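You operate a simulated robot arm through the tools that you are given. There is no shell and no other tool. Be economical: measure what you need, move in short steps, check, and stop when the job is done.

You run a simulated two-armed robot. Do the job below in one go: nothing can be reset, and whatever is moved stays where it is left.

## Task
Pick up the order card that says "GJV-275F" with one hand, pass it to the other hand and put it on the top of the outfeed rollers.

The check looks at the end state, three seconds after you hand in, the way a careful person would. Anything else that was tipped, shoved, dropped, spilled or broken makes it a failure.

## Robot
Two 7-joint arms with two-finger parallel grippers on one trunk, on a base that drives. Base frame: it is fixed to the floor where the robot stands at the start and does not move with it; the origin is under the middle of the robot, x ahead of it, y to its left, z up. Lengths are in mm, angles in degrees, forces in N, time in s.
The left shoulder is at the start at [50, 187, 985], the right one opposite. With the tool pointing down near the work surface each hand reaches from about 100 to 640 mm from the robot's upright axis, wherever it stands, measured 20 degrees to its own side. Places, roughly: top of the outfeed rollers [900, 2300, 600]. Payload 3.43 kg a hand.
Tool frame (each hand has its own): the origin (TCP) lies between the finger pads and is the grasp point; the fingertips stand 30 mm ahead of it; z points along the fingers, y is the line along which they close. The gripper opens to 94 mm. The fingers are 28 mm wide and 10 mm thick; the gripper's body (50 by 96 mm) begins 55 mm behind the TCP.
Orientation is told as [roll, pitch, yaw] about the base's x, y, z axes, in that order, counted from this pose: with the fingers straight down and closing along the base's y, the tool's x points along the base's -x, its y along +y and its z along -z.

## Interface
- The arms move only by the tool nudge_tool. It takes "left_increments", "right_increments" or both (then of equal length, played together; a hand with none holds still); each is a list of rows, each an object of numbers (a shift or turn left out is 0, a gripper value left out holds the last): "dx", "dy", "dz": the shift along the tool's x, y, z in units of 400 mm (1.0 is 400 mm); "rx", "ry", "rz": the turn, a rotation vector about the tool's x, y, z in units of 90 degrees (1.0 is 90 degrees); "gripper": the opening, from 0 (shut) to 1 (fully open). In form: [{"dx": .., "dy": .., "dz": .., "rx": .., "ry": .., "rz": .., "gripper": ..}, ...]. A call has 1 to 10 rows; each row is the pose to reach, as a shift and turn from the pose commanded when the call began, along the tool's axes at that moment. A call with a number of a shift or a turn outside -1 to 1 is refused whole. Rows are played at 5 a second. More than 50 mm and 8.6 degrees between two rows, or a gripper value outside its range, and nothing of the call is played. Where a pose cannot be reached the arm comes as near as it can. A force on the tool above 40 N (or 10 N above the force at the start of the call, whichever is more), or a blocked arm, ends the call early, and 0.2 s more pass. The fingers move at their own pace (about 153 mm/s each) and stop on an object; they squeeze with about 27 N. The grip force told is the motor's: it shows also when the fingers shut on nothing. Time passes only in rows, and 0.2 s behind the last, so rows that repeat a pose let the fingers close. It gives the time, the measured TCP pose, the force on the tool (base axes), the opening and the grip force at its end, in the units of the frame above (readings bear some noise), with the torque about the TCP (base axes, N m) and any sound that the robot's microphone picked up.
- Cameras (640 x 400 px; columns grow to the right, rows downward): "scene" is now at [137.4, -22.3, 1133.9]; the picture's right is [-0.27, -0.96, 0.00], its down [-0.65, 0.18, -0.73] and it looks along [0.71, -0.20, -0.68] (base axes); focal length 283 px, centre (320, 200). "left" rides on the left gripper at [76, -14, -102] in its tool frame; the picture's right is [0.18, 0.98, 0.00], its down [-0.75, 0.14, -0.64] and it looks along [-0.63, 0.12, 0.77] (tool axes); focal length 243 px, centre (320, 200). "right" rides on the right gripper at [76, 14, -102] in its tool frame; the picture's right is [-0.18, 0.98, 0.00], its down [-0.75, -0.14, -0.64] and it looks along [-0.63, -0.12, 0.77] (tool axes); focal length 243 px, centre (320, 200). There is no depth. A picture from a camera that has moved, and an enlarged one, comes with that camera's place and axes in the base frame and with its lens.
- grab_frame(camera): a new picture of that camera. No time passes.
- raise_lower(by): slides the trunk up (or, below 0, down) by that many mm; the arms and the scene camera ride with it, the base frame stays. It gives what a move gives, with no picture.
- drive_base(legs): drives the robot by 1 to 6 legs, each [ahead, left, turn to the left] in mm, mm and degrees, along the robot's own axes; the way and the turn of a leg run together, so that a leg with both is an arc; at most 1500 mm and 180 degrees a leg. The arms and the cameras ride along, it lands a little off, and it stops where it bumps. It gives what a move gives.
- aim_head(pan, tilt): turns the head with the scene camera to pan (to the left, within 80 degrees either way) and tilt (down, from -29 to 69), counted from straight ahead of the robot. It gives what a move gives.
- enlarge(camera, box): a new picture of the part [left, top, right, bottom] of that camera's present view, enlarged. No time passes.
- sign_off(): hands the job in; it is judged then, once.

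Go step by step. Nothing tells you exact positions but the pictures and the camera data: compare them with the known pose of the tool, close in by small moves and look again before you grip or let go. The budget is 120 turns and 108 pictures, counting those below and the enlarged ones. Unless the task says otherwise, let go and move clear before handing in, and close with one line.

The tools are called after ">>>" as a command line: name --argument value ..., lists and objects as JSON in quotes. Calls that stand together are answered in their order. nudge_tool: Moves the arms, as the interface text tells. Its arguments: {"type":"object","properties":{"left_increments":{"type":"array"},"right_increments":{"type":"array"}},"required":[]} The other tools are called the same way: raise_lower (by) slides the trunk up or down; drive_base (legs) drives the base; aim_head (pan, tilt) turns the head that bears the scene camera; grab_frame (camera) takes a picture; enlarge (camera, box) takes an enlarged picture of a part of a camera's view; sign_off () hands the job in.

At the start:

```text
time: 0.0
left_tool_pos: [396.0, 73.5, 855.6]
left_tcp_rot: [0.0, 0.0, 0.0]
left_ft_force: [0.8, 0.5, 0.4]
left_moment: [0.05, -0.01, 0.0]
left_grip_width: 93.9
left_gripper_force: 0.1
right_tool_pos: [326.4, -235.2, 809.4]
right_tcp_rot: [0.0, 0.0, 0.0]
right_ft_force: [0.4, -0.4, -0.2]
right_moment: [-0.01, 0.0, 0.0]
right_grip_width: 94.0
right_gripper_force: 0.0
trunk travel left (down, up): [-200.0, 232.0]
robot x, y, heading: [-0.7, 0.0, 0.0]
head pan, tilt: [-15.4, 42.7]
```

scene: 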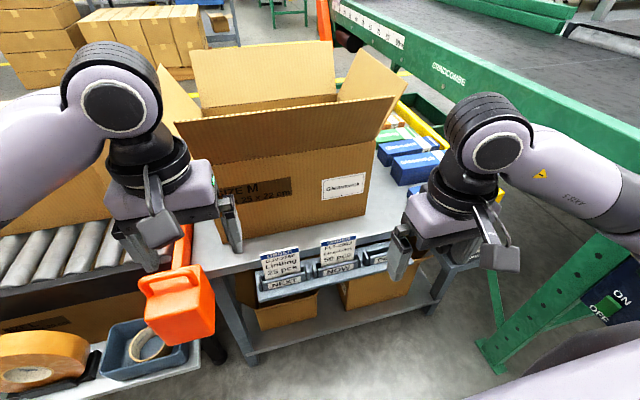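
right: 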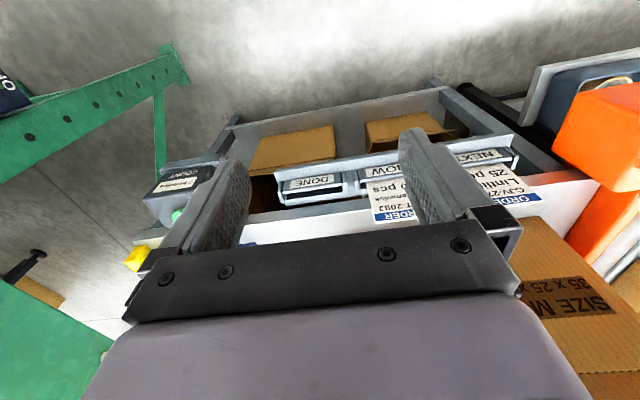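
left: 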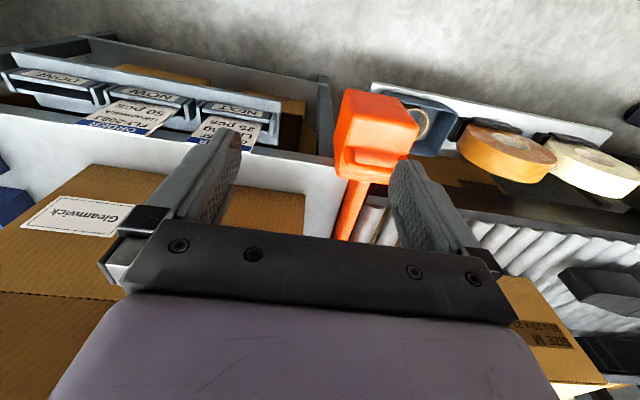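

I see two order cards standing in a rack at the bench's front edge (NEXT and NOW slots). I'll read them enlarged first.

>>> enlarge --camera "scene" --box '[230, 220, 430, 345]'

>>> enlarge --camera "right" --box '[340, 120, 580, 270]'

>>> enlarge --camera "left" --box '[0, 40, 320, 240]'

```text
3.20 times, centred on (330, 282) of scene
camera zoom: at [137.4, -22.3, 1133.9], right [-0.27, -0.96, 0.0], down [-0.65, 0.18, -0.73], along [0.71, -0.2, -0.68], focal length 906 px, centre (288, -64)
```

zoom: 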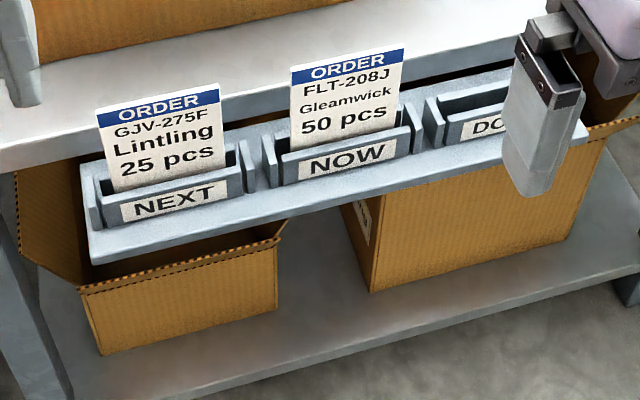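

```text
2.67 times, centred on (460, 195) of right
camera zoom: at [251.5, -221.3, 911.0], right [0.18, 0.98, 0.0], down [0.75, -0.14, 0.64], along [0.63, -0.12, -0.77], focal length 647 px, centre (-53, 213)
```

zoom: 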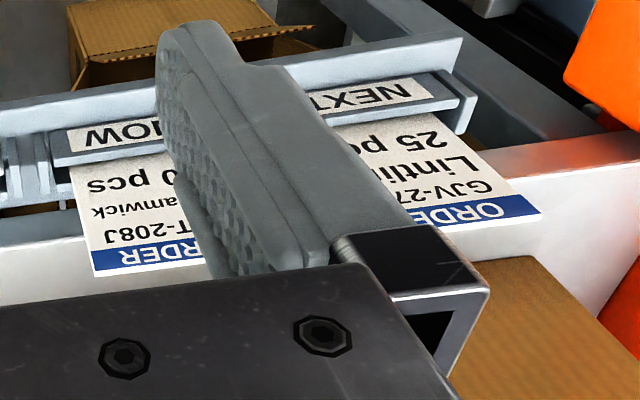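

```text
2.00 times, centred on (160, 140) of left
camera zoom: at [319.7, 58.9, 957.5], right [-0.18, 0.98, 0.0], down [0.75, 0.14, 0.64], along [0.63, 0.12, -0.77], focal length 485 px, centre (640, 320)
```

zoom: 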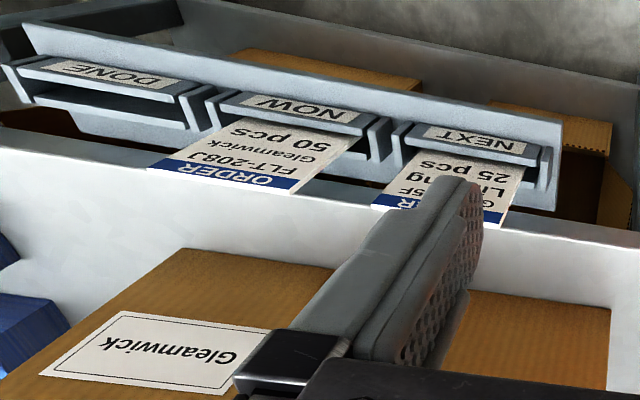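

The card GJV-275F stands in the NEXT slot: its top edge runs from about [478, 1, 694] to [478, -73, 694]. A carton flap overhangs it, so I'll come in with the left hand from the left, tilted 45°, closing along x. First I'll back off and yaw.

>>> nudge_tool --left_increments '[{"dx": 0.04, "dy": 0.02, "rz": -0.09}, {"dx": 0.08, "dy": 0.05, "rz": -0.18}, {"dx": 0.12, "dy": 0.08, "rz": -0.27}, {"dx": 0.15, "dy": 0.11, "rz": -0.36}, {"dx": 0.15, "dy": 0.14, "rz": -0.45}, {"dx": 0.15, "dy": 0.16, "rz": -0.54}, {"dx": 0.15, "dy": 0.18, "rz": -0.63}, {"dx": 0.15, "dy": 0.2, "rz": -0.72}, {"dx": 0.15, "dy": 0.2, "rz": -0.81}, {"dx": 0.15, "dy": 0.2, "rz": -0.9}]'

```text
time: 2.2
left_tool_pos: [337.0, 153.5, 856.0]
left_tcp_rot: [-0.1, 0.0, 81.2]
left_ft_force: [0.2, -0.8, 0.4]
left_moment: [0.0, 0.0, -0.02]
left_grip_width: 94.1
left_gripper_force: 0.1
right_tool_pos: [327.6, -235.5, 809.7]
right_tcp_rot: [0.1, -0.1, 0.0]
right_ft_force: [0.3, 0.0, 1.2]
right_moment: [-0.05, 0.01, 0.01]
right_grip_width: 93.8
right_gripper_force: 0.1
trunk travel left (down, up): [-200.0, 232.0]
robot x, y, heading: [0.1, 0.9, -0.0]
head pan, tilt: [-15.4, 42.7]
```

Yaw nearly done; finishing it together with the 45° roll.

>>> nudge_tool --left_increments '[{"rx": 0.0066, "ry": 0.083, "rz": -0.016}, {"rx": 0.0131, "ry": 0.166, "rz": -0.032}, {"rx": 0.0197, "ry": 0.25, "rz": -0.0475}, {"rx": 0.0262, "ry": 0.333, "rz": -0.063}, {"rx": 0.0328, "ry": 0.416, "rz": -0.079}, {"rx": 0.0393, "ry": 0.499, "rz": -0.095}]'

>>> grab_frame --camera "left"

>>> grab_frame --camera "scene"

```text
time: 3.6
left_tool_pos: [336.8, 154.0, 857.0]
left_tcp_rot: [-0.2, 45.2, 90.0]
left_ft_force: [0.1, -0.2, -0.2]
left_moment: [0.01, 0.03, 0.0]
left_grip_width: 93.7
left_gripper_force: 0.1
right_tool_pos: [327.6, -235.2, 808.6]
right_tcp_rot: [0.0, -0.1, 0.0]
right_ft_force: [-0.9, 0.4, 0.0]
right_moment: [-0.01, 0.0, 0.01]
right_grip_width: 93.8
right_gripper_force: 0.0
trunk travel left (down, up): [-200.0, 232.0]
robot x, y, heading: [1.9, -1.2, -0.1]
head pan, tilt: [-15.4, 42.7]
```

```text
101 pictures are left
camera left: at [350.1, 172.5, 982.0], right [-0.98, -0.13, 0.13], down [-0.14, 0.99, -0.08], along [-0.12, -0.1, -0.99], focal length 243 px, centre (320, 200)
```

left: 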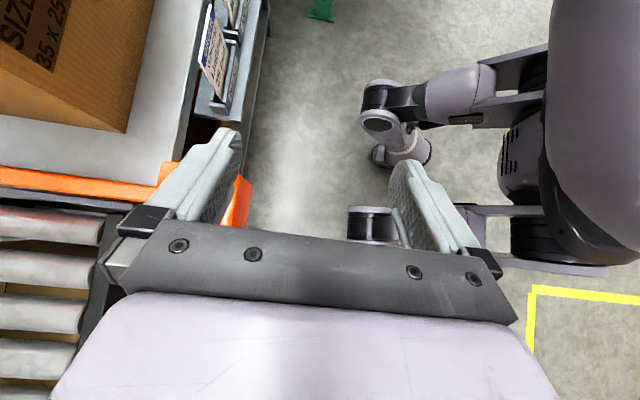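

```text
100 pictures are left
camera scene: at [137.4, -22.2, 1133.9], right [-0.27, -0.96, 0.0], down [-0.65, 0.18, -0.73], along [0.71, -0.2, -0.68], focal length 283 px, centre (320, 200)
```

scene: 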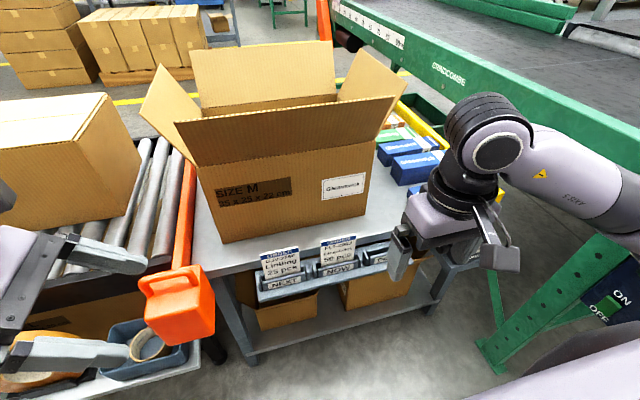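

The left camera now looks straight down; the card shows near edge-on. Enlarging to judge its lean.

>>> enlarge --camera "left" --box '[140, 0, 300, 100]'

```text
4.00 times, centred on (220, 50) of left
camera zoom: at [350.1, 172.5, 982.0], right [-0.98, -0.13, 0.13], down [-0.14, 0.99, -0.08], along [-0.12, -0.1, -0.99], focal length 970 px, centre (720, 800)
```

zoom: 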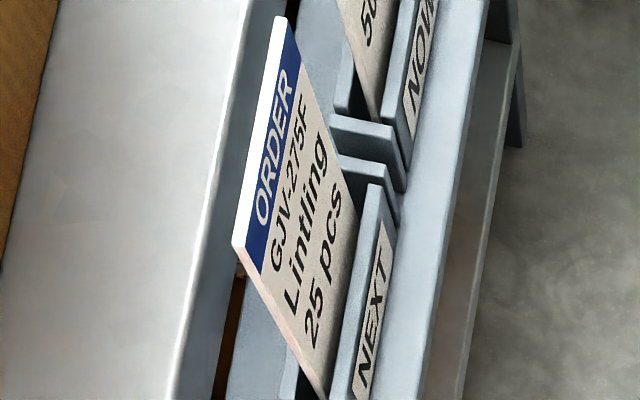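

The card is vertical at x≈477, about 4 mm thick, and bench top z≈617, so there is room. Moving the left hand to a stand-off up the 45° line with the gripper half open.

>>> nudge_tool --left_increments '[{"dy": -0.117, "gripper": 0.5}, {"dy": -0.233, "gripper": 0.5}, {"dx": -0.01, "dy": -0.35, "gripper": 0.5}, {"dx": -0.021, "dy": -0.35, "dz": 0.1, "gripper": 0.5}, {"dx": -0.021, "dy": -0.35, "dz": 0.2, "gripper": 0.5}, {"dx": -0.021, "dy": -0.35, "dz": 0.3, "gripper": 0.5}, {"dx": -0.021, "dy": -0.35, "dz": 0.41, "gripper": 0.5}]'

>>> grab_frame --camera "left"

>>> grab_frame --camera "scene"

```text
time: 5.2
left_tool_pos: [475.6, 43.1, 732.7]
left_tcp_rot: [0.0, 44.9, 90.0]
left_ft_force: [-0.3, -1.2, 0.4]
left_moment: [0.02, 0.01, 0.02]
left_grip_width: 47.0
left_gripper_force: 0.0
right_tool_pos: [327.5, -235.0, 810.1]
right_tcp_rot: [0.0, 0.0, 0.0]
right_ft_force: [0.3, 0.2, -0.2]
right_moment: [-0.02, -0.03, -0.04]
right_grip_width: 94.1
right_gripper_force: 0.0
trunk travel left (down, up): [-200.0, 232.0]
robot x, y, heading: [-2.4, -1.9, -0.1]
head pan, tilt: [-15.4, 42.7]
```

```text
98 pictures are left
camera left: at [489.5, 61.7, 859.0], right [-0.98, -0.13, 0.13], down [-0.14, 0.99, -0.08], along [-0.12, -0.1, -0.99], focal length 243 px, centre (320, 200)
```

left: 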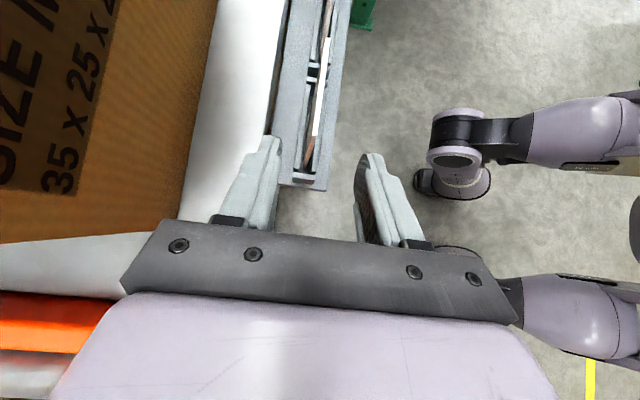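

```text
97 pictures are left
camera scene: at [137.4, -22.3, 1133.9], right [-0.27, -0.96, 0.0], down [-0.65, 0.18, -0.73], along [0.71, -0.2, -0.68], focal length 283 px, centre (320, 200)
```

scene: 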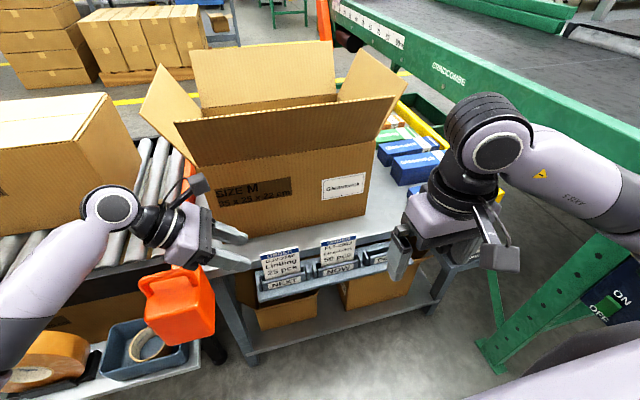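

Card is lined up roughly between the fingers; I'll check with an enlargement.

>>> enlarge --camera "left" --box '[220, 0, 420, 250]'

```text
1.60 times, centred on (320, 125) of left
camera zoom: at [489.5, 61.7, 859.0], right [-0.98, -0.13, 0.13], down [-0.14, 0.99, -0.08], along [-0.12, -0.1, -0.99], focal length 388 px, centre (320, 320)
```

zoom: 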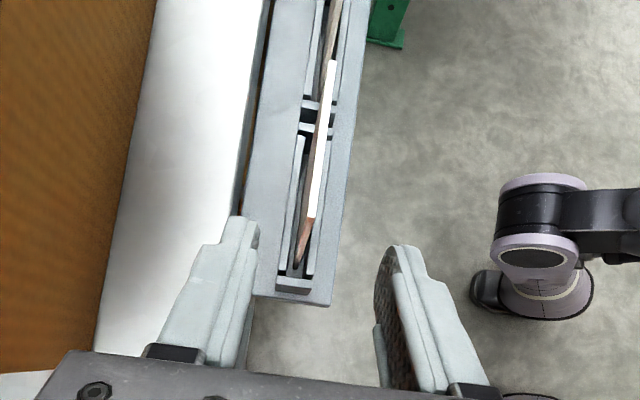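

Card x≈478.5, corner at y≈1, confirmed. Advancing 80 mm along the fingers and closing.

>>> nudge_tool --left_increments '[{"dy": -0.006, "dz": 0.05, "gripper": 0.5}, {"dy": -0.006, "dz": 0.1, "gripper": 0.5}, {"dy": -0.006, "dz": 0.15, "gripper": 0.5}, {"dy": -0.006, "dz": 0.199, "gripper": 0.5}, {"dy": -0.006, "dz": 0.199, "gripper": 0.3}]'

>>> grab_frame --camera "left"

>>> enlarge --camera "scene" --box '[180, 200, 380, 325]'

```text
time: 6.4
left_tool_pos: [479.6, -11.8, 676.4]
left_tcp_rot: [0.0, 45.1, 89.9]
left_ft_force: [-1.1, -0.7, 0.5]
left_moment: [-0.05, -0.01, -0.02]
left_grip_width: 28.2
left_gripper_force: 0.0
right_tool_pos: [327.5, -236.1, 808.9]
right_tcp_rot: [0.0, 0.0, 0.0]
right_ft_force: [0.3, -0.5, -0.4]
right_moment: [-0.01, 0.02, -0.01]
right_grip_width: 94.0
right_gripper_force: 0.1
trunk travel left (down, up): [-200.0, 232.0]
robot x, y, heading: [1.8, 2.3, 0.2]
head pan, tilt: [-15.4, 42.7]
```

```text
95 pictures are left
camera left: at [493.1, 5.7, 802.7], right [-0.98, -0.13, 0.13], down [-0.14, 0.99, -0.08], along [-0.12, -0.1, -0.99], focal length 243 px, centre (320, 200)
```

left: 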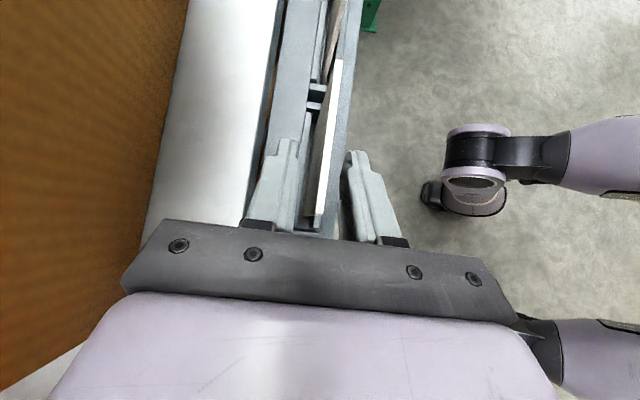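

```text
3.20 times, centred on (280, 262) of scene
camera zoom: at [137.4, -22.3, 1133.9], right [-0.27, -0.96, 0.0], down [-0.65, 0.18, -0.73], along [0.71, -0.2, -0.68], focal length 906 px, centre (448, 0)
```

zoom: 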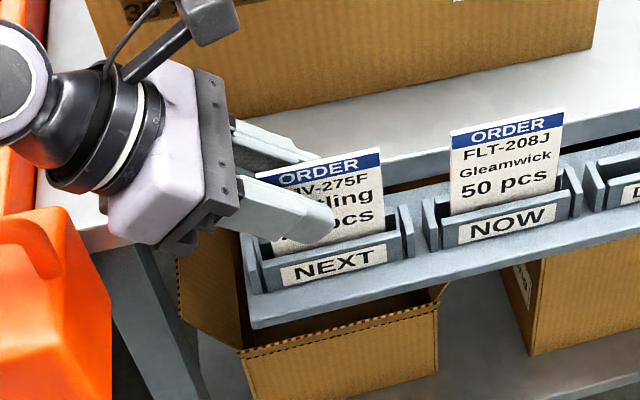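

Card lies between the pads. Closing.

>>> nudge_tool --left_increments '[{"gripper": 0.15}, {"gripper": 0.0}, {"gripper": 0.0}]'

>>> enlarge --camera "scene" --box '[180, 200, 380, 325]'

```text
time: 7.2
left_tool_pos: [479.4, -12.6, 677.6]
left_tcp_rot: [0.0, 45.0, 90.0]
left_ft_force: [-0.2, 0.8, -0.6]
left_moment: [-0.03, 0.0, 0.0]
left_grip_width: 6.7
left_gripper_force: 27.1
right_tool_pos: [327.4, -235.2, 808.7]
right_tcp_rot: [0.0, 0.0, 0.0]
right_ft_force: [-0.1, -0.2, 0.1]
right_moment: [0.01, 0.03, 0.01]
right_grip_width: 94.2
right_gripper_force: 0.1
trunk travel left (down, up): [-200.0, 232.0]
robot x, y, heading: [0.3, 1.6, -0.1]
head pan, tilt: [-15.4, 42.7]
```

```text
3.20 times, centred on (280, 262) of scene
camera zoom: at [137.4, -22.3, 1133.9], right [-0.27, -0.96, 0.0], down [-0.65, 0.18, -0.73], along [0.71, -0.2, -0.68], focal length 906 px, centre (448, 0)
```

zoom: 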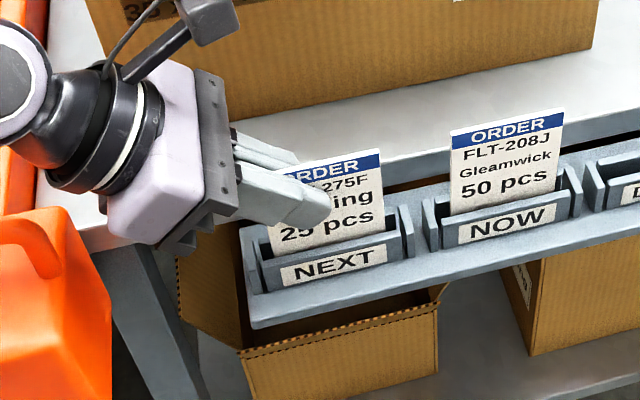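

Gripped (6.7 mm wide, 27 N). Lifting straight up 100 mm.

>>> nudge_tool --left_increments '[{"dx": 0.0265, "dz": -0.0265}, {"dx": 0.053, "dz": -0.053}, {"dx": 0.0795, "dz": -0.0795}, {"dx": 0.12, "dz": -0.12}, {"dx": 0.177, "dz": -0.177}]'

>>> grab_frame --camera "scene"

```text
time: 8.4
left_tool_pos: [479.6, -10.6, 777.7]
left_tcp_rot: [0.1, 44.9, 90.1]
left_ft_force: [0.7, -0.9, 0.3]
left_moment: [0.01, -0.02, 0.02]
left_grip_width: 6.9
left_gripper_force: 26.8
right_tool_pos: [326.2, -236.6, 808.8]
right_tcp_rot: [0.0, 0.1, 0.0]
right_ft_force: [0.0, 0.3, 0.5]
right_moment: [0.02, -0.04, -0.04]
right_grip_width: 93.8
right_gripper_force: 0.1
trunk travel left (down, up): [-200.0, 232.0]
robot x, y, heading: [0.8, 2.5, 0.1]
head pan, tilt: [-15.4, 42.7]
```

```text
92 pictures are left
camera scene: at [137.4, -22.3, 1133.9], right [-0.27, -0.96, 0.0], down [-0.65, 0.18, -0.73], along [0.71, -0.2, -0.68], focal length 283 px, centre (320, 200)
```

scene: 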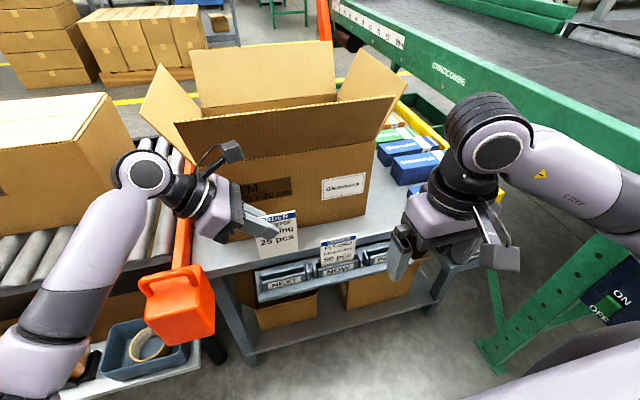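

Card is out. I'll pull it back toward the robot and tip the left hand level, pointing right, for the handover.

>>> nudge_tool --left_increments '[{"dy": 0.06, "dz": -0.03, "ry": 0.0}, {"dy": 0.12, "dz": -0.06, "ry": 0.05}, {"dy": 0.18, "dz": -0.09, "ry": 0.14}, {"dy": 0.24, "dz": -0.12, "ry": 0.23}, {"dy": 0.3, "dz": -0.16, "ry": 0.32}, {"dy": 0.325, "dz": -0.16, "ry": 0.41}, {"dy": 0.325, "dz": -0.16, "ry": 0.5}]'

>>> grab_frame --camera "scene"

>>> grab_frame --camera "left"

```text
time: 10.0
left_tool_pos: [349.1, 32.2, 822.6]
left_tcp_rot: [-155.8, 89.9, -65.8]
left_ft_force: [-0.9, -0.5, -0.3]
left_moment: [0.0, 0.01, 0.0]
left_grip_width: 7.1
left_gripper_force: 27.0
right_tool_pos: [329.0, -235.7, 809.1]
right_tcp_rot: [0.0, 0.0, 0.1]
right_ft_force: [-0.3, -0.7, -0.6]
right_moment: [0.01, 0.03, -0.03]
right_grip_width: 93.8
right_gripper_force: 0.1
trunk travel left (down, up): [-200.0, 232.0]
robot x, y, heading: [-1.0, 0.7, -0.1]
head pan, tilt: [-15.4, 42.7]
```

```text
91 pictures are left
camera scene: at [137.4, -22.3, 1133.9], right [-0.27, -0.96, 0.0], down [-0.65, 0.18, -0.73], along [0.71, -0.2, -0.68], focal length 283 px, centre (320, 200)
```

scene: 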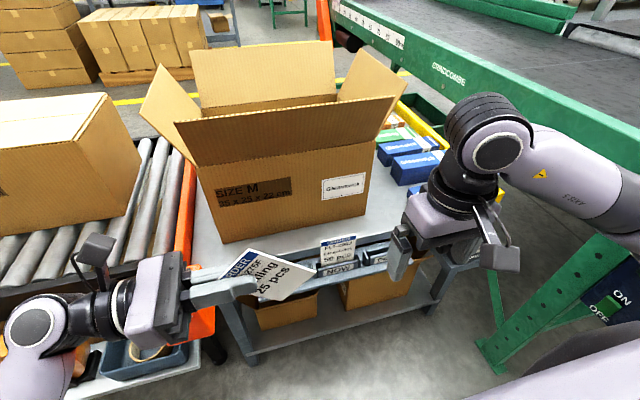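

```text
90 pictures are left
camera left: at [362.4, 135.3, 898.4], right [-0.98, 0.0, 0.18], down [-0.14, 0.64, -0.76], along [-0.12, -0.77, -0.63], focal length 243 px, centre (320, 200)
```

left: 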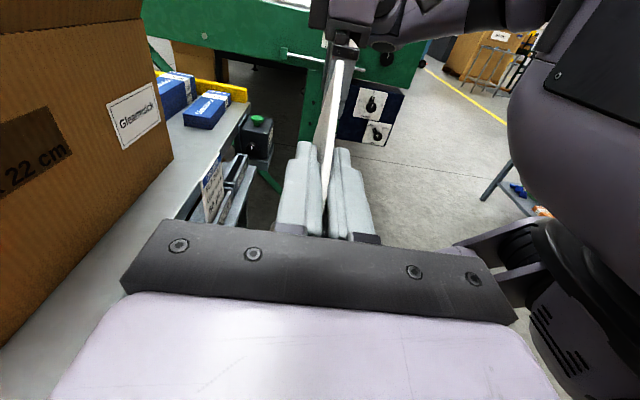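

Left hand is level, holding the card diagonally in the x≈349 plane. Now I turn the right hand to face it: yaw first.

>>> nudge_tool --right_increments '[{"dy": -0.02, "rz": 0.09}, {"dy": -0.04, "rz": 0.18}, {"dy": -0.06, "rz": 0.27}, {"dy": -0.08, "rz": 0.36}, {"dy": -0.1, "rz": 0.45}, {"dy": -0.1, "rz": 0.54}, {"dy": -0.1, "rz": 0.63}, {"dy": -0.1, "rz": 0.72}, {"dy": -0.1, "rz": 0.81}, {"dy": -0.1, "rz": 0.9}]'

>>> nudge_tool --right_increments '[{"rz": 0.05}, {"rz": 0.1}]'

>>> nudge_tool --right_increments '[{"ry": 0.09}, {"ry": 0.18}, {"ry": 0.27}, {"ry": 0.36}, {"ry": 0.45}, {"ry": 0.54}, {"ry": 0.63}, {"ry": 0.72}, {"ry": 0.81}, {"ry": 0.9}]'

>>> nudge_tool --right_increments '[{"ry": 0.05}, {"ry": 0.1}]'

>>> grab_frame --camera "scene"

>>> grab_frame --camera "right"

```text
time: 12.2
left_tool_pos: [349.1, 33.4, 821.7]
left_tcp_rot: [98.8, 89.9, -171.2]
left_ft_force: [0.6, -0.4, 0.0]
left_moment: [0.03, 0.01, -0.03]
left_grip_width: 7.2
left_gripper_force: 26.8
right_tool_pos: [326.7, -274.9, 810.3]
right_tcp_rot: [-0.1, -0.1, -81.2]
right_ft_force: [0.5, -0.1, 0.8]
right_moment: [0.0, 0.03, -0.01]
right_grip_width: 94.1
right_gripper_force: 0.1
trunk travel left (down, up): [-200.0, 232.0]
robot x, y, heading: [0.0, 3.1, -0.2]
head pan, tilt: [-15.4, 42.7]
```

```text
time: 12.8
left_tool_pos: [349.8, 33.0, 821.6]
left_tcp_rot: [91.3, 90.0, -178.6]
left_ft_force: [0.0, 0.2, 0.2]
left_moment: [0.01, 0.04, 0.03]
left_grip_width: 6.8
left_gripper_force: 27.1
right_tool_pos: [328.2, -275.3, 809.5]
right_tcp_rot: [0.0, 0.0, -90.1]
right_ft_force: [-0.5, -0.2, 0.4]
right_moment: [0.03, 0.02, 0.0]
right_grip_width: 93.9
right_gripper_force: 0.0
trunk travel left (down, up): [-200.0, 232.0]
robot x, y, heading: [0.6, -1.3, 0.3]
head pan, tilt: [-15.4, 42.7]
```

```text
time: 15.0
left_tool_pos: [349.2, 32.2, 823.7]
left_tcp_rot: [118.8, 90.0, -151.0]
left_ft_force: [0.0, 0.2, -0.1]
left_moment: [-0.02, 0.01, 0.02]
left_grip_width: 6.8
left_gripper_force: 27.4
right_tool_pos: [327.6, -274.2, 809.7]
right_tcp_rot: [0.6, 81.1, -89.3]
right_ft_force: [-0.1, 0.5, -0.2]
right_moment: [0.02, 0.03, 0.0]
right_grip_width: 93.9
right_gripper_force: 0.0
trunk travel left (down, up): [-200.0, 232.0]
robot x, y, heading: [-0.6, -2.5, 0.2]
head pan, tilt: [-15.4, 42.7]
```

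```text
time: 15.6
left_tool_pos: [348.9, 33.5, 823.1]
left_tcp_rot: [100.8, 89.9, -169.1]
left_ft_force: [-0.4, 0.9, 0.3]
left_moment: [0.0, -0.02, -0.02]
left_grip_width: 7.2
left_gripper_force: 27.2
right_tool_pos: [327.8, -274.4, 809.2]
right_tcp_rot: [179.3, 89.9, 89.3]
right_ft_force: [0.3, 0.1, 0.0]
right_moment: [-0.03, -0.02, 0.02]
right_grip_width: 94.3
right_gripper_force: 0.1
trunk travel left (down, up): [-200.0, 232.0]
robot x, y, heading: [-1.7, -0.1, -0.2]
head pan, tilt: [-15.4, 42.7]
```

```text
89 pictures are left
camera scene: at [137.4, -22.3, 1133.9], right [-0.27, -0.96, 0.0], down [-0.65, 0.18, -0.73], along [0.71, -0.2, -0.68], focal length 283 px, centre (320, 200)
```

scene: 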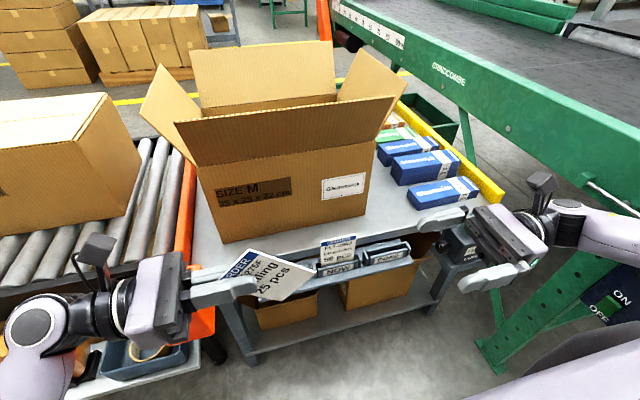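

```text
88 pictures are left
camera right: at [341.9, -378.0, 884.8], right [0.98, 0.0, -0.18], down [-0.14, -0.64, -0.75], along [-0.12, 0.77, -0.63], focal length 243 px, centre (320, 200)
```

right: 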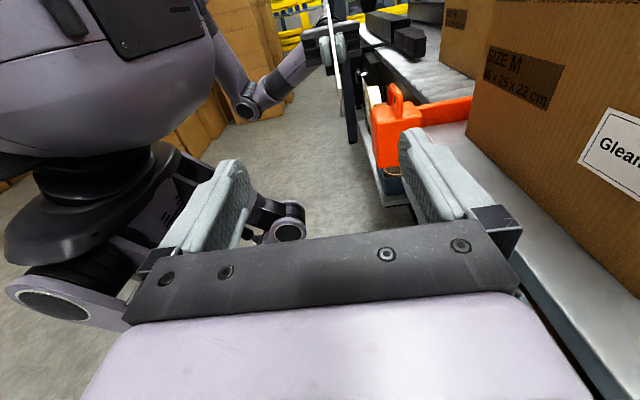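

Both hands face each other. I'll measure the card's far corners from the scene view.

>>> enlarge --camera "scene" --box '[170, 220, 370, 345]'

>>> enlarge --camera "right" --box '[280, 0, 400, 75]'

```text
3.20 times, centred on (270, 282) of scene
camera zoom: at [137.4, -22.3, 1133.9], right [-0.27, -0.96, 0.0], down [-0.65, 0.18, -0.73], along [0.71, -0.2, -0.68], focal length 906 px, centre (480, -64)
```

zoom: 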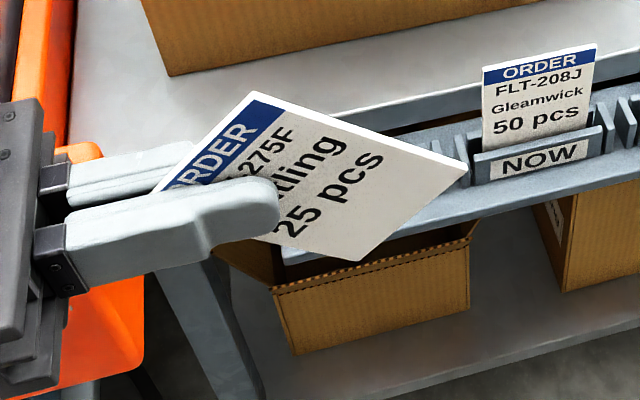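

```text
5.33 times, centred on (340, 38) of right
camera zoom: at [341.9, -378.0, 884.8], right [0.98, 0.0, -0.18], down [-0.14, -0.64, -0.75], along [-0.12, 0.77, -0.63], focal length 1294 px, centre (213, 1067)
```

zoom: 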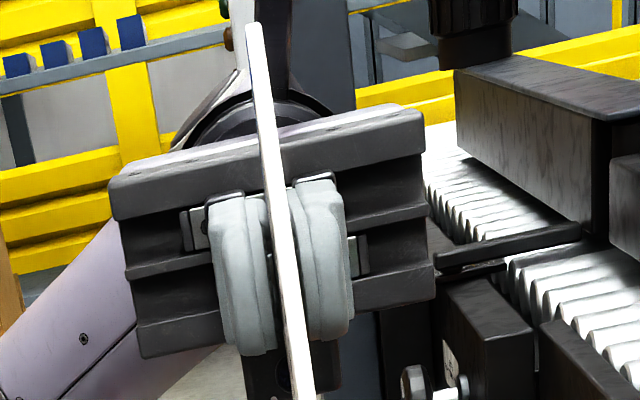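

Card's far corner sits at about [348, -75, 799]. Right hand will approach to y≈-130 first, gripper half open.

>>> nudge_tool --right_increments '[{"dx": -0.005, "dy": 0.02, "dz": 0.09, "gripper": 0.6}, {"dx": -0.01, "dy": 0.04, "dz": 0.18, "gripper": 0.5}, {"dx": -0.015, "dy": 0.054, "dz": 0.27, "gripper": 0.5}, {"dx": -0.015, "dy": 0.054, "dz": 0.36, "gripper": 0.5}]'

>>> grab_frame --camera "right"

>>> enlarge --camera "scene" --box '[200, 220, 440, 370]'

```text
time: 16.6
left_tool_pos: [350.2, 33.0, 823.2]
left_tcp_rot: [83.4, 89.9, 173.4]
left_ft_force: [0.6, -0.6, -0.7]
left_moment: [-0.01, -0.01, 0.01]
left_grip_width: 7.0
left_gripper_force: 26.9
right_tool_pos: [350.3, -132.3, 804.2]
right_tcp_rot: [35.8, 89.8, -54.2]
right_ft_force: [-0.4, 0.2, -0.3]
right_moment: [0.0, -0.01, -0.05]
right_grip_width: 46.9
right_gripper_force: 0.1
trunk travel left (down, up): [-200.0, 232.0]
robot x, y, heading: [4.6, 0.8, 0.1]
head pan, tilt: [-15.4, 42.7]
```

```text
85 pictures are left
camera right: at [365.3, -233.5, 879.5], right [0.98, 0.0, -0.18], down [-0.14, -0.64, -0.75], along [-0.12, 0.77, -0.63], focal length 243 px, centre (320, 200)
```

right: 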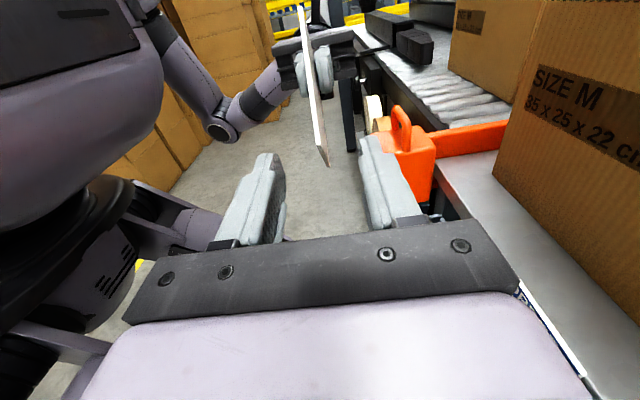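

```text
2.67 times, centred on (320, 295) of scene
camera zoom: at [137.4, -22.2, 1133.9], right [-0.27, -0.96, 0.0], down [-0.65, 0.18, -0.73], along [0.71, -0.2, -0.68], focal length 755 px, centre (320, -53)
```

zoom: 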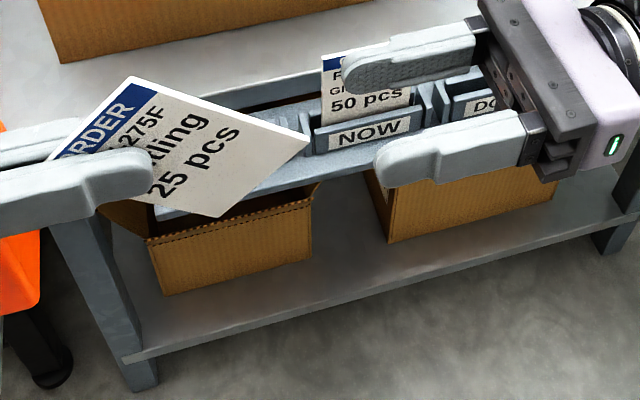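

Aligned. Advancing over the card corner, leaving the pads around it.

>>> nudge_tool --right_increments '[{"dz": 0.055}, {"dz": 0.11}, {"dz": 0.165}, {"dz": 0.215}, {"dz": 0.215, "gripper": 0.3}]'

>>> grab_frame --camera "right"

>>> enlarge --camera "scene" --box '[200, 220, 400, 345]'

```text
time: 17.8
left_tool_pos: [349.7, 32.9, 822.6]
left_tcp_rot: [113.1, 90.0, -156.9]
left_ft_force: [0.2, -0.4, -0.1]
left_moment: [0.02, -0.04, 0.0]
left_grip_width: 6.9
left_gripper_force: 26.2
right_tool_pos: [349.8, -44.7, 803.4]
right_tcp_rot: [-56.5, 90.0, -146.6]
right_ft_force: [-0.2, -0.3, 0.6]
right_moment: [0.0, -0.01, 0.03]
right_grip_width: 28.0
right_gripper_force: 0.0
trunk travel left (down, up): [-200.0, 232.0]
robot x, y, heading: [-3.2, -0.0, 0.3]
head pan, tilt: [-15.4, 42.7]
```

```text
83 pictures are left
camera right: at [363.2, -147.3, 879.5], right [0.98, 0.0, -0.18], down [-0.14, -0.64, -0.75], along [-0.12, 0.77, -0.63], focal length 243 px, centre (320, 200)
```

right: 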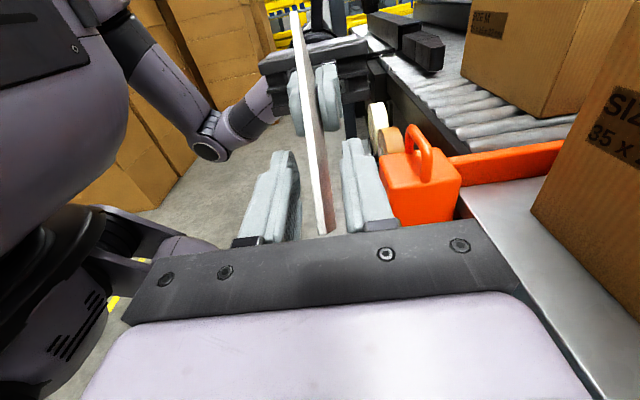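

```text
3.20 times, centred on (300, 282) of scene
camera zoom: at [137.4, -22.2, 1133.9], right [-0.27, -0.96, 0.0], down [-0.65, 0.18, -0.73], along [0.71, -0.2, -0.68], focal length 906 px, centre (384, -64)
```

zoom: 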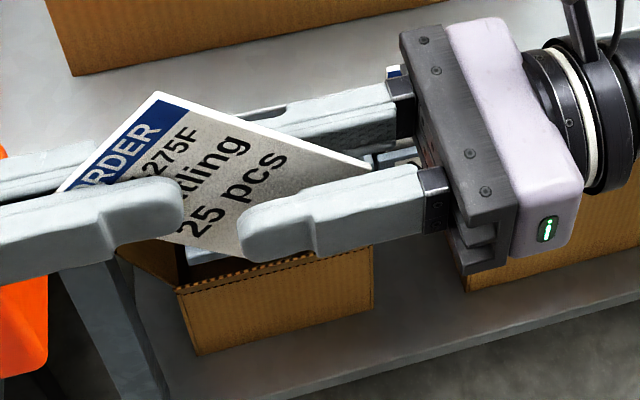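

Card is between the right pads, fingers don't overlap the left's. Closing right, then I'll check force before releasing left.

>>> nudge_tool --right_increments '[{"gripper": 0.15}, {"gripper": 0.0}, {"gripper": 0.0}]'

```text
time: 18.6
left_tool_pos: [349.0, 33.1, 821.6]
left_tcp_rot: [96.0, 90.0, -174.0]
left_ft_force: [-0.1, -1.8, -0.5]
left_moment: [-0.02, 0.02, -0.01]
left_grip_width: 6.9
left_gripper_force: 26.7
right_tool_pos: [349.7, -45.1, 804.1]
right_tcp_rot: [158.6, 90.1, 68.7]
right_ft_force: [0.4, 1.7, 0.8]
right_moment: [0.02, 0.0, -0.04]
right_grip_width: 6.9
right_gripper_force: 27.1
trunk travel left (down, up): [-200.0, 232.0]
robot x, y, heading: [0.5, 0.7, 0.0]
head pan, tilt: [-15.4, 42.7]
```

Both hands hold it. Opening the left by a bit and drawing it back to the left.

>>> nudge_tool --left_increments '[{"gripper": 0.3}, {"gripper": 0.5}, {"gripper": 0.5}, {"dz": -0.1, "gripper": 0.5}, {"dz": -0.2, "gripper": 0.5}, {"dz": -0.3, "gripper": 0.5}]'

>>> grab_frame --camera "scene"

```text
time: 20.0
left_tool_pos: [348.3, 155.6, 822.5]
left_tcp_rot: [130.4, 90.0, -139.5]
left_ft_force: [0.4, -0.1, 0.7]
left_moment: [-0.01, -0.03, -0.02]
left_grip_width: 46.9
left_gripper_force: 0.1
right_tool_pos: [348.1, -45.9, 802.6]
right_tcp_rot: [50.6, 90.0, -39.3]
right_ft_force: [-0.3, 0.4, -0.3]
right_moment: [0.0, 0.0, -0.01]
right_grip_width: 6.9
right_gripper_force: 27.0
trunk travel left (down, up): [-200.0, 232.0]
robot x, y, heading: [0.1, 0.5, 0.2]
head pan, tilt: [-15.4, 42.7]
```

```text
81 pictures are left
camera scene: at [137.4, -22.3, 1133.9], right [-0.27, -0.96, 0.0], down [-0.65, 0.18, -0.73], along [0.71, -0.2, -0.68], focal length 283 px, centre (320, 200)
```

scene: 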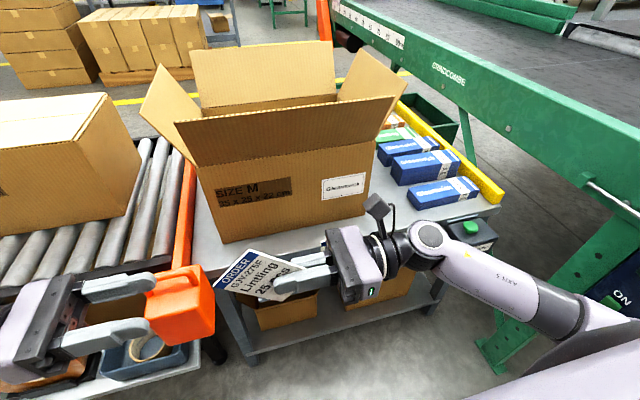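

Handover done. Now look left for the outfeed rollers and the route.

>>> aim_head --pan 62 --tilt 22

>>> grab_frame --camera "scene"

```text
time: 21.5
left_tool_pos: [349.2, 154.4, 821.1]
left_tcp_rot: [121.8, 90.0, -148.2]
left_ft_force: [0.3, 0.1, 0.5]
left_moment: [0.03, -0.01, 0.02]
left_grip_width: 46.9
left_gripper_force: 0.0
right_tool_pos: [349.1, -45.4, 803.3]
right_tcp_rot: [27.8, 90.0, -62.1]
right_ft_force: [-0.6, -0.7, 0.0]
right_moment: [-0.01, -0.02, 0.01]
right_grip_width: 6.7
right_gripper_force: 26.9
trunk travel left (down, up): [-200.0, 232.0]
robot x, y, heading: [3.6, -0.7, 0.3]
head pan, tilt: [62.0, 22.0]
```

```text
80 pictures are left
camera scene: at [100.9, 81.7, 1166.0], right [0.88, -0.47, 0.0], down [-0.18, -0.33, -0.93], along [0.44, 0.82, -0.37], focal length 283 px, centre (320, 200)
```

scene: 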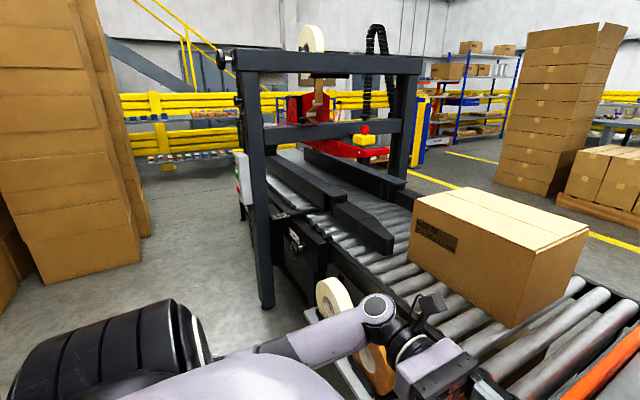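

The conveyor runs left through a case sealer (its frame at x≥430, y≈1370); the outfeed lies beyond it. I'll back up 120 mm, slide left 600 mm, and look again.

>>> drive_base --legs '[[-120, 0, 0], [0, 600, 0]]'

>>> aim_head --pan 55 --tilt 25

>>> grab_frame --camera "scene"

```text
time: 28.1
left_tool_pos: [228.7, 762.9, 822.1]
left_tcp_rot: [79.0, 90.0, 169.2]
left_ft_force: [-0.5, 0.2, 0.6]
left_moment: [0.04, 0.04, -0.02]
left_grip_width: 46.9
left_gripper_force: 0.0
right_tool_pos: [228.6, 563.0, 804.2]
right_tcp_rot: [-0.5, 89.9, -90.4]
right_ft_force: [0.2, -0.1, 0.6]
right_moment: [0.01, -0.02, 0.01]
right_grip_width: 7.0
right_gripper_force: 26.8
trunk travel left (down, up): [-200.0, 232.0]
robot x, y, heading: [-118.0, 608.2, 0.2]
head pan, tilt: [62.0, 22.0]
```

```text
time: 28.8
left_tool_pos: [228.2, 762.8, 822.0]
left_tcp_rot: [67.6, 90.0, 157.8]
left_ft_force: [-0.4, -0.5, 0.3]
left_moment: [-0.02, 0.0, 0.03]
left_grip_width: 47.1
left_gripper_force: 0.0
right_tool_pos: [228.5, 563.8, 804.4]
right_tcp_rot: [-89.1, 90.0, -179.0]
right_ft_force: [-0.5, -0.1, -0.5]
right_moment: [-0.01, -0.02, 0.0]
right_grip_width: 7.0
right_gripper_force: 26.6
trunk travel left (down, up): [-200.0, 232.0]
robot x, y, heading: [-121.0, 608.4, 0.4]
head pan, tilt: [55.0, 25.0]
```

```text
79 pictures are left
camera scene: at [-11.0, 683.0, 1161.2], right [0.82, -0.57, 0.0], down [-0.24, -0.35, -0.91], along [0.52, 0.74, -0.42], focal length 283 px, centre (320, 200)
```

scene: 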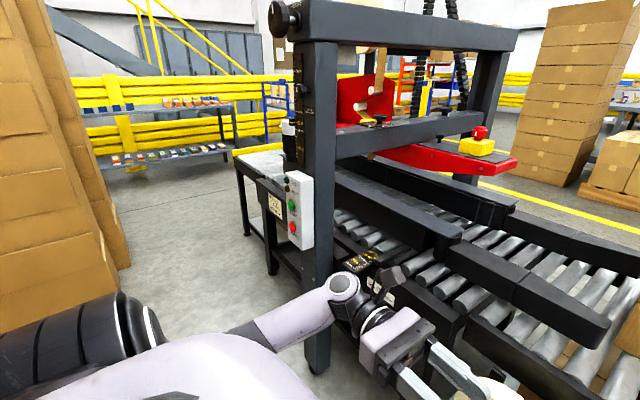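

The sealer post stands at x≈423, y≈1332; the outfeed's near edge is about x≈547 beyond it. My hands stay at x<290, so I slide another 800 mm left and look.

>>> drive_base --legs '[[0, 800, 0]]'

>>> grab_frame --camera "scene"

```text
time: 36.1
left_tool_pos: [219.8, 1555.2, 821.8]
left_tcp_rot: [67.6, 90.0, 158.6]
left_ft_force: [-0.1, 1.3, -0.4]
left_moment: [0.01, 0.03, 0.0]
left_grip_width: 47.0
left_gripper_force: 0.0
right_tool_pos: [223.4, 1355.0, 804.0]
right_tcp_rot: [-35.5, 90.1, -124.7]
right_ft_force: [0.0, -0.4, 0.1]
right_moment: [0.03, 0.02, -0.01]
right_grip_width: 6.9
right_gripper_force: 27.0
trunk travel left (down, up): [-200.0, 232.0]
robot x, y, heading: [-129.0, 1395.0, 0.6]
head pan, tilt: [55.0, 25.0]
```

```text
78 pictures are left
camera scene: at [-18.1, 1472.3, 1161.2], right [0.83, -0.56, 0.0], down [-0.24, -0.35, -0.91], along [0.51, 0.75, -0.42], focal length 283 px, centre (320, 200)
```

scene: 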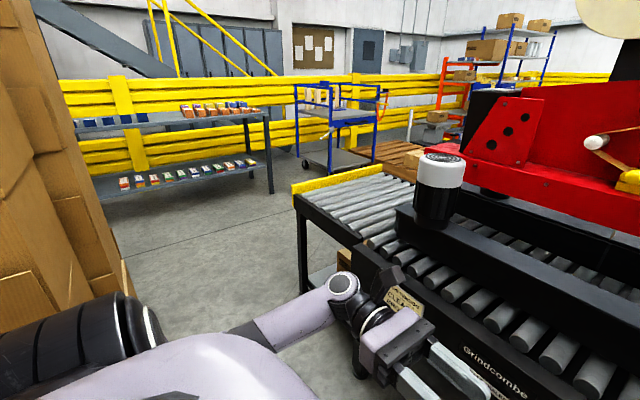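

The outfeed section runs y≈2100–2590, x from about 560, with free rollers and a yellow end stop. A carton pile stands at x<-170 behind, so I'll slide past the sealer and drift forward.

>>> drive_base --legs '[[0, 350, 0], [170, 400, 0]]'

>>> aim_head --pan 30 --tilt 35

>>> grab_frame --camera "scene"

```text
time: 41.7
left_tool_pos: [294.9, 2082.2, 820.4]
left_tcp_rot: [74.0, 89.9, 165.1]
left_ft_force: [0.0, 0.7, -0.5]
left_moment: [-0.01, 0.0, 0.01]
left_grip_width: 47.2
left_gripper_force: 0.1
right_tool_pos: [296.6, 1882.8, 805.2]
right_tcp_rot: [-135.2, 89.9, 135.6]
right_ft_force: [-0.6, -0.3, 0.3]
right_moment: [0.0, 0.02, -0.03]
right_grip_width: 7.1
right_gripper_force: 27.0
trunk travel left (down, up): [-200.0, 232.0]
robot x, y, heading: [-48.5, 1919.8, 1.0]
head pan, tilt: [55.0, 25.0]
stopped in leg 2: the robot was blocked; the commanded pose is now the measured one
```

```text
time: 42.6
left_tool_pos: [294.8, 2083.1, 819.3]
left_tcp_rot: [67.9, 89.9, 158.8]
left_ft_force: [0.2, -0.6, 0.2]
left_moment: [0.01, 0.03, -0.03]
left_grip_width: 47.0
left_gripper_force: 0.1
right_tool_pos: [296.6, 1884.1, 803.9]
right_tcp_rot: [-164.6, 90.0, 106.5]
right_ft_force: [0.5, -0.9, -0.5]
right_moment: [0.01, -0.03, -0.06]
right_grip_width: 6.9
right_gripper_force: 27.3
trunk travel left (down, up): [-200.0, 232.0]
robot x, y, heading: [-53.4, 1921.4, 0.7]
head pan, tilt: [30.0, 35.0]
```

```text
77 pictures are left
camera scene: at [80.4, 1968.0, 1145.4], right [0.51, -0.86, 0.0], down [-0.49, -0.29, -0.82], along [0.7, 0.42, -0.57], focal length 283 px, centre (320, 200)
```

scene: 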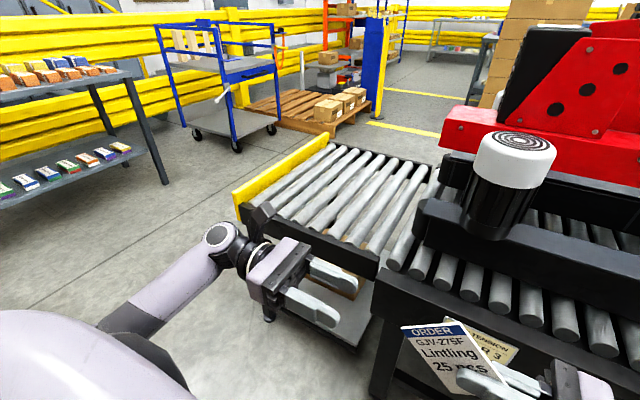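

The drive was blocked. I'll look left and low to find what it touched before moving.

>>> aim_head --pan 80 --tilt 30

>>> grab_frame --camera "scene"

>>> aim_head --pan -10 --tilt 60

>>> grab_frame --camera "scene"

```text
time: 43.7
left_tool_pos: [294.6, 2082.9, 821.0]
left_tcp_rot: [70.4, 89.9, 161.5]
left_ft_force: [-0.5, 0.1, 0.9]
left_moment: [0.01, 0.04, -0.01]
left_grip_width: 47.2
left_gripper_force: 0.1
right_tool_pos: [297.4, 1882.7, 803.2]
right_tcp_rot: [-164.6, 90.0, 106.4]
right_ft_force: [0.3, -0.4, 0.0]
right_moment: [-0.01, 0.0, -0.03]
right_grip_width: 6.7
right_gripper_force: 27.4
trunk travel left (down, up): [-200.0, 232.0]
robot x, y, heading: [-53.8, 1921.8, 0.7]
head pan, tilt: [80.0, 30.0]
```

```text
76 pictures are left
camera scene: at [19.3, 2012.0, 1153.2], right [0.99, -0.16, 0.0], down [-0.08, -0.49, -0.87], along [0.14, 0.85, -0.5], focal length 283 px, centre (320, 200)
```

scene: 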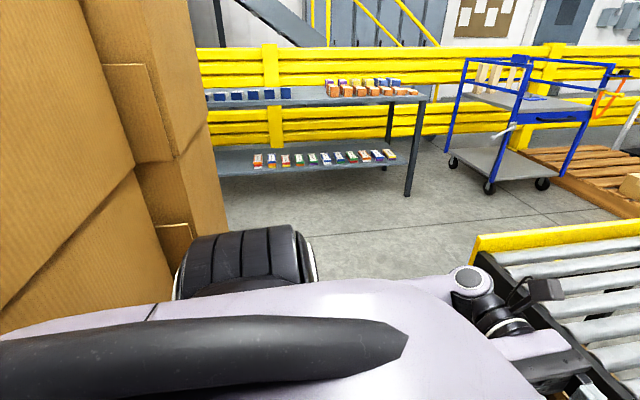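

```text
time: 45.4
left_tool_pos: [294.7, 2082.5, 821.7]
left_tcp_rot: [69.4, 89.9, 160.4]
left_ft_force: [-0.6, -0.3, 0.9]
left_moment: [-0.03, 0.02, -0.02]
left_grip_width: 47.0
left_gripper_force: 0.0
right_tool_pos: [296.9, 1883.4, 805.1]
right_tcp_rot: [-165.2, 90.0, 105.7]
right_ft_force: [0.2, -0.4, -0.7]
right_moment: [0.02, -0.02, -0.02]
right_grip_width: 6.8
right_gripper_force: 26.8
trunk travel left (down, up): [-200.0, 232.0]
robot x, y, heading: [-49.7, 1924.2, 0.9]
head pan, tilt: [-10.0, 60.0]
```

```text
75 pictures are left
camera scene: at [70.7, 1912.2, 1111.1], right [-0.16, -0.99, 0.0], down [-0.86, 0.14, -0.5], along [0.49, -0.08, -0.87], focal length 283 px, centre (320, 200)
```

scene: 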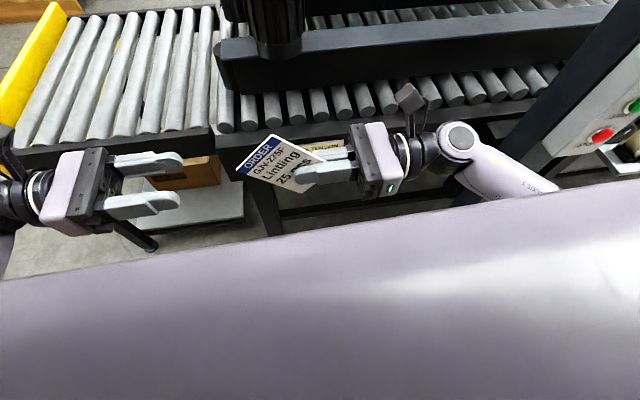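

The left elbow is right against the carton pile's corner, so I must not go further that way. I'll back off right 50 mm, check the pile, then go forward and turn left so the elbow swings clear.

>>> drive_base --legs '[[0, -50, 0]]'

>>> aim_head --pan 80 --tilt 45

>>> grab_frame --camera "scene"

```text
time: 46.5
left_tool_pos: [295.3, 2034.2, 822.0]
left_tcp_rot: [68.7, 89.9, 159.8]
left_ft_force: [0.4, 0.0, 0.0]
left_moment: [-0.04, 0.04, 0.0]
left_grip_width: 46.9
left_gripper_force: 0.0
right_tool_pos: [297.3, 1834.2, 803.9]
right_tcp_rot: [-164.5, 90.1, 106.6]
right_ft_force: [0.2, -0.2, 0.5]
right_moment: [0.02, 0.0, -0.01]
right_grip_width: 6.7
right_gripper_force: 26.8
trunk travel left (down, up): [-200.0, 232.0]
robot x, y, heading: [-55.2, 1874.0, 0.8]
head pan, tilt: [-10.0, 60.0]
```

```text
time: 48.1
left_tool_pos: [295.9, 2033.3, 822.3]
left_tcp_rot: [67.9, 89.9, 158.9]
left_ft_force: [0.1, 0.7, 0.0]
left_moment: [0.01, 0.0, 0.0]
left_grip_width: 46.9
left_gripper_force: 0.0
right_tool_pos: [296.9, 1833.7, 804.1]
right_tcp_rot: [-164.1, 89.8, 106.9]
right_ft_force: [0.0, 0.2, 0.3]
right_moment: [0.02, 0.02, 0.03]
right_grip_width: 6.8
right_gripper_force: 26.8
trunk travel left (down, up): [-200.0, 232.0]
robot x, y, heading: [-52.3, 1873.6, 0.9]
head pan, tilt: [80.0, 45.0]
```

```text
74 pictures are left
camera scene: at [18.6, 1954.2, 1130.6], right [0.99, -0.16, 0.0], down [-0.11, -0.7, -0.71], along [0.11, 0.7, -0.71], focal length 283 px, centre (320, 200)
```

scene: 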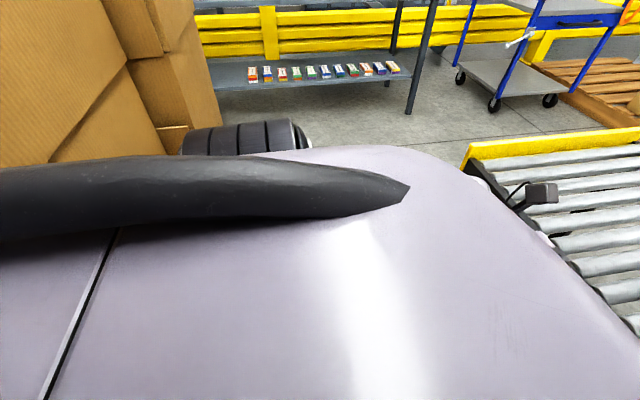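

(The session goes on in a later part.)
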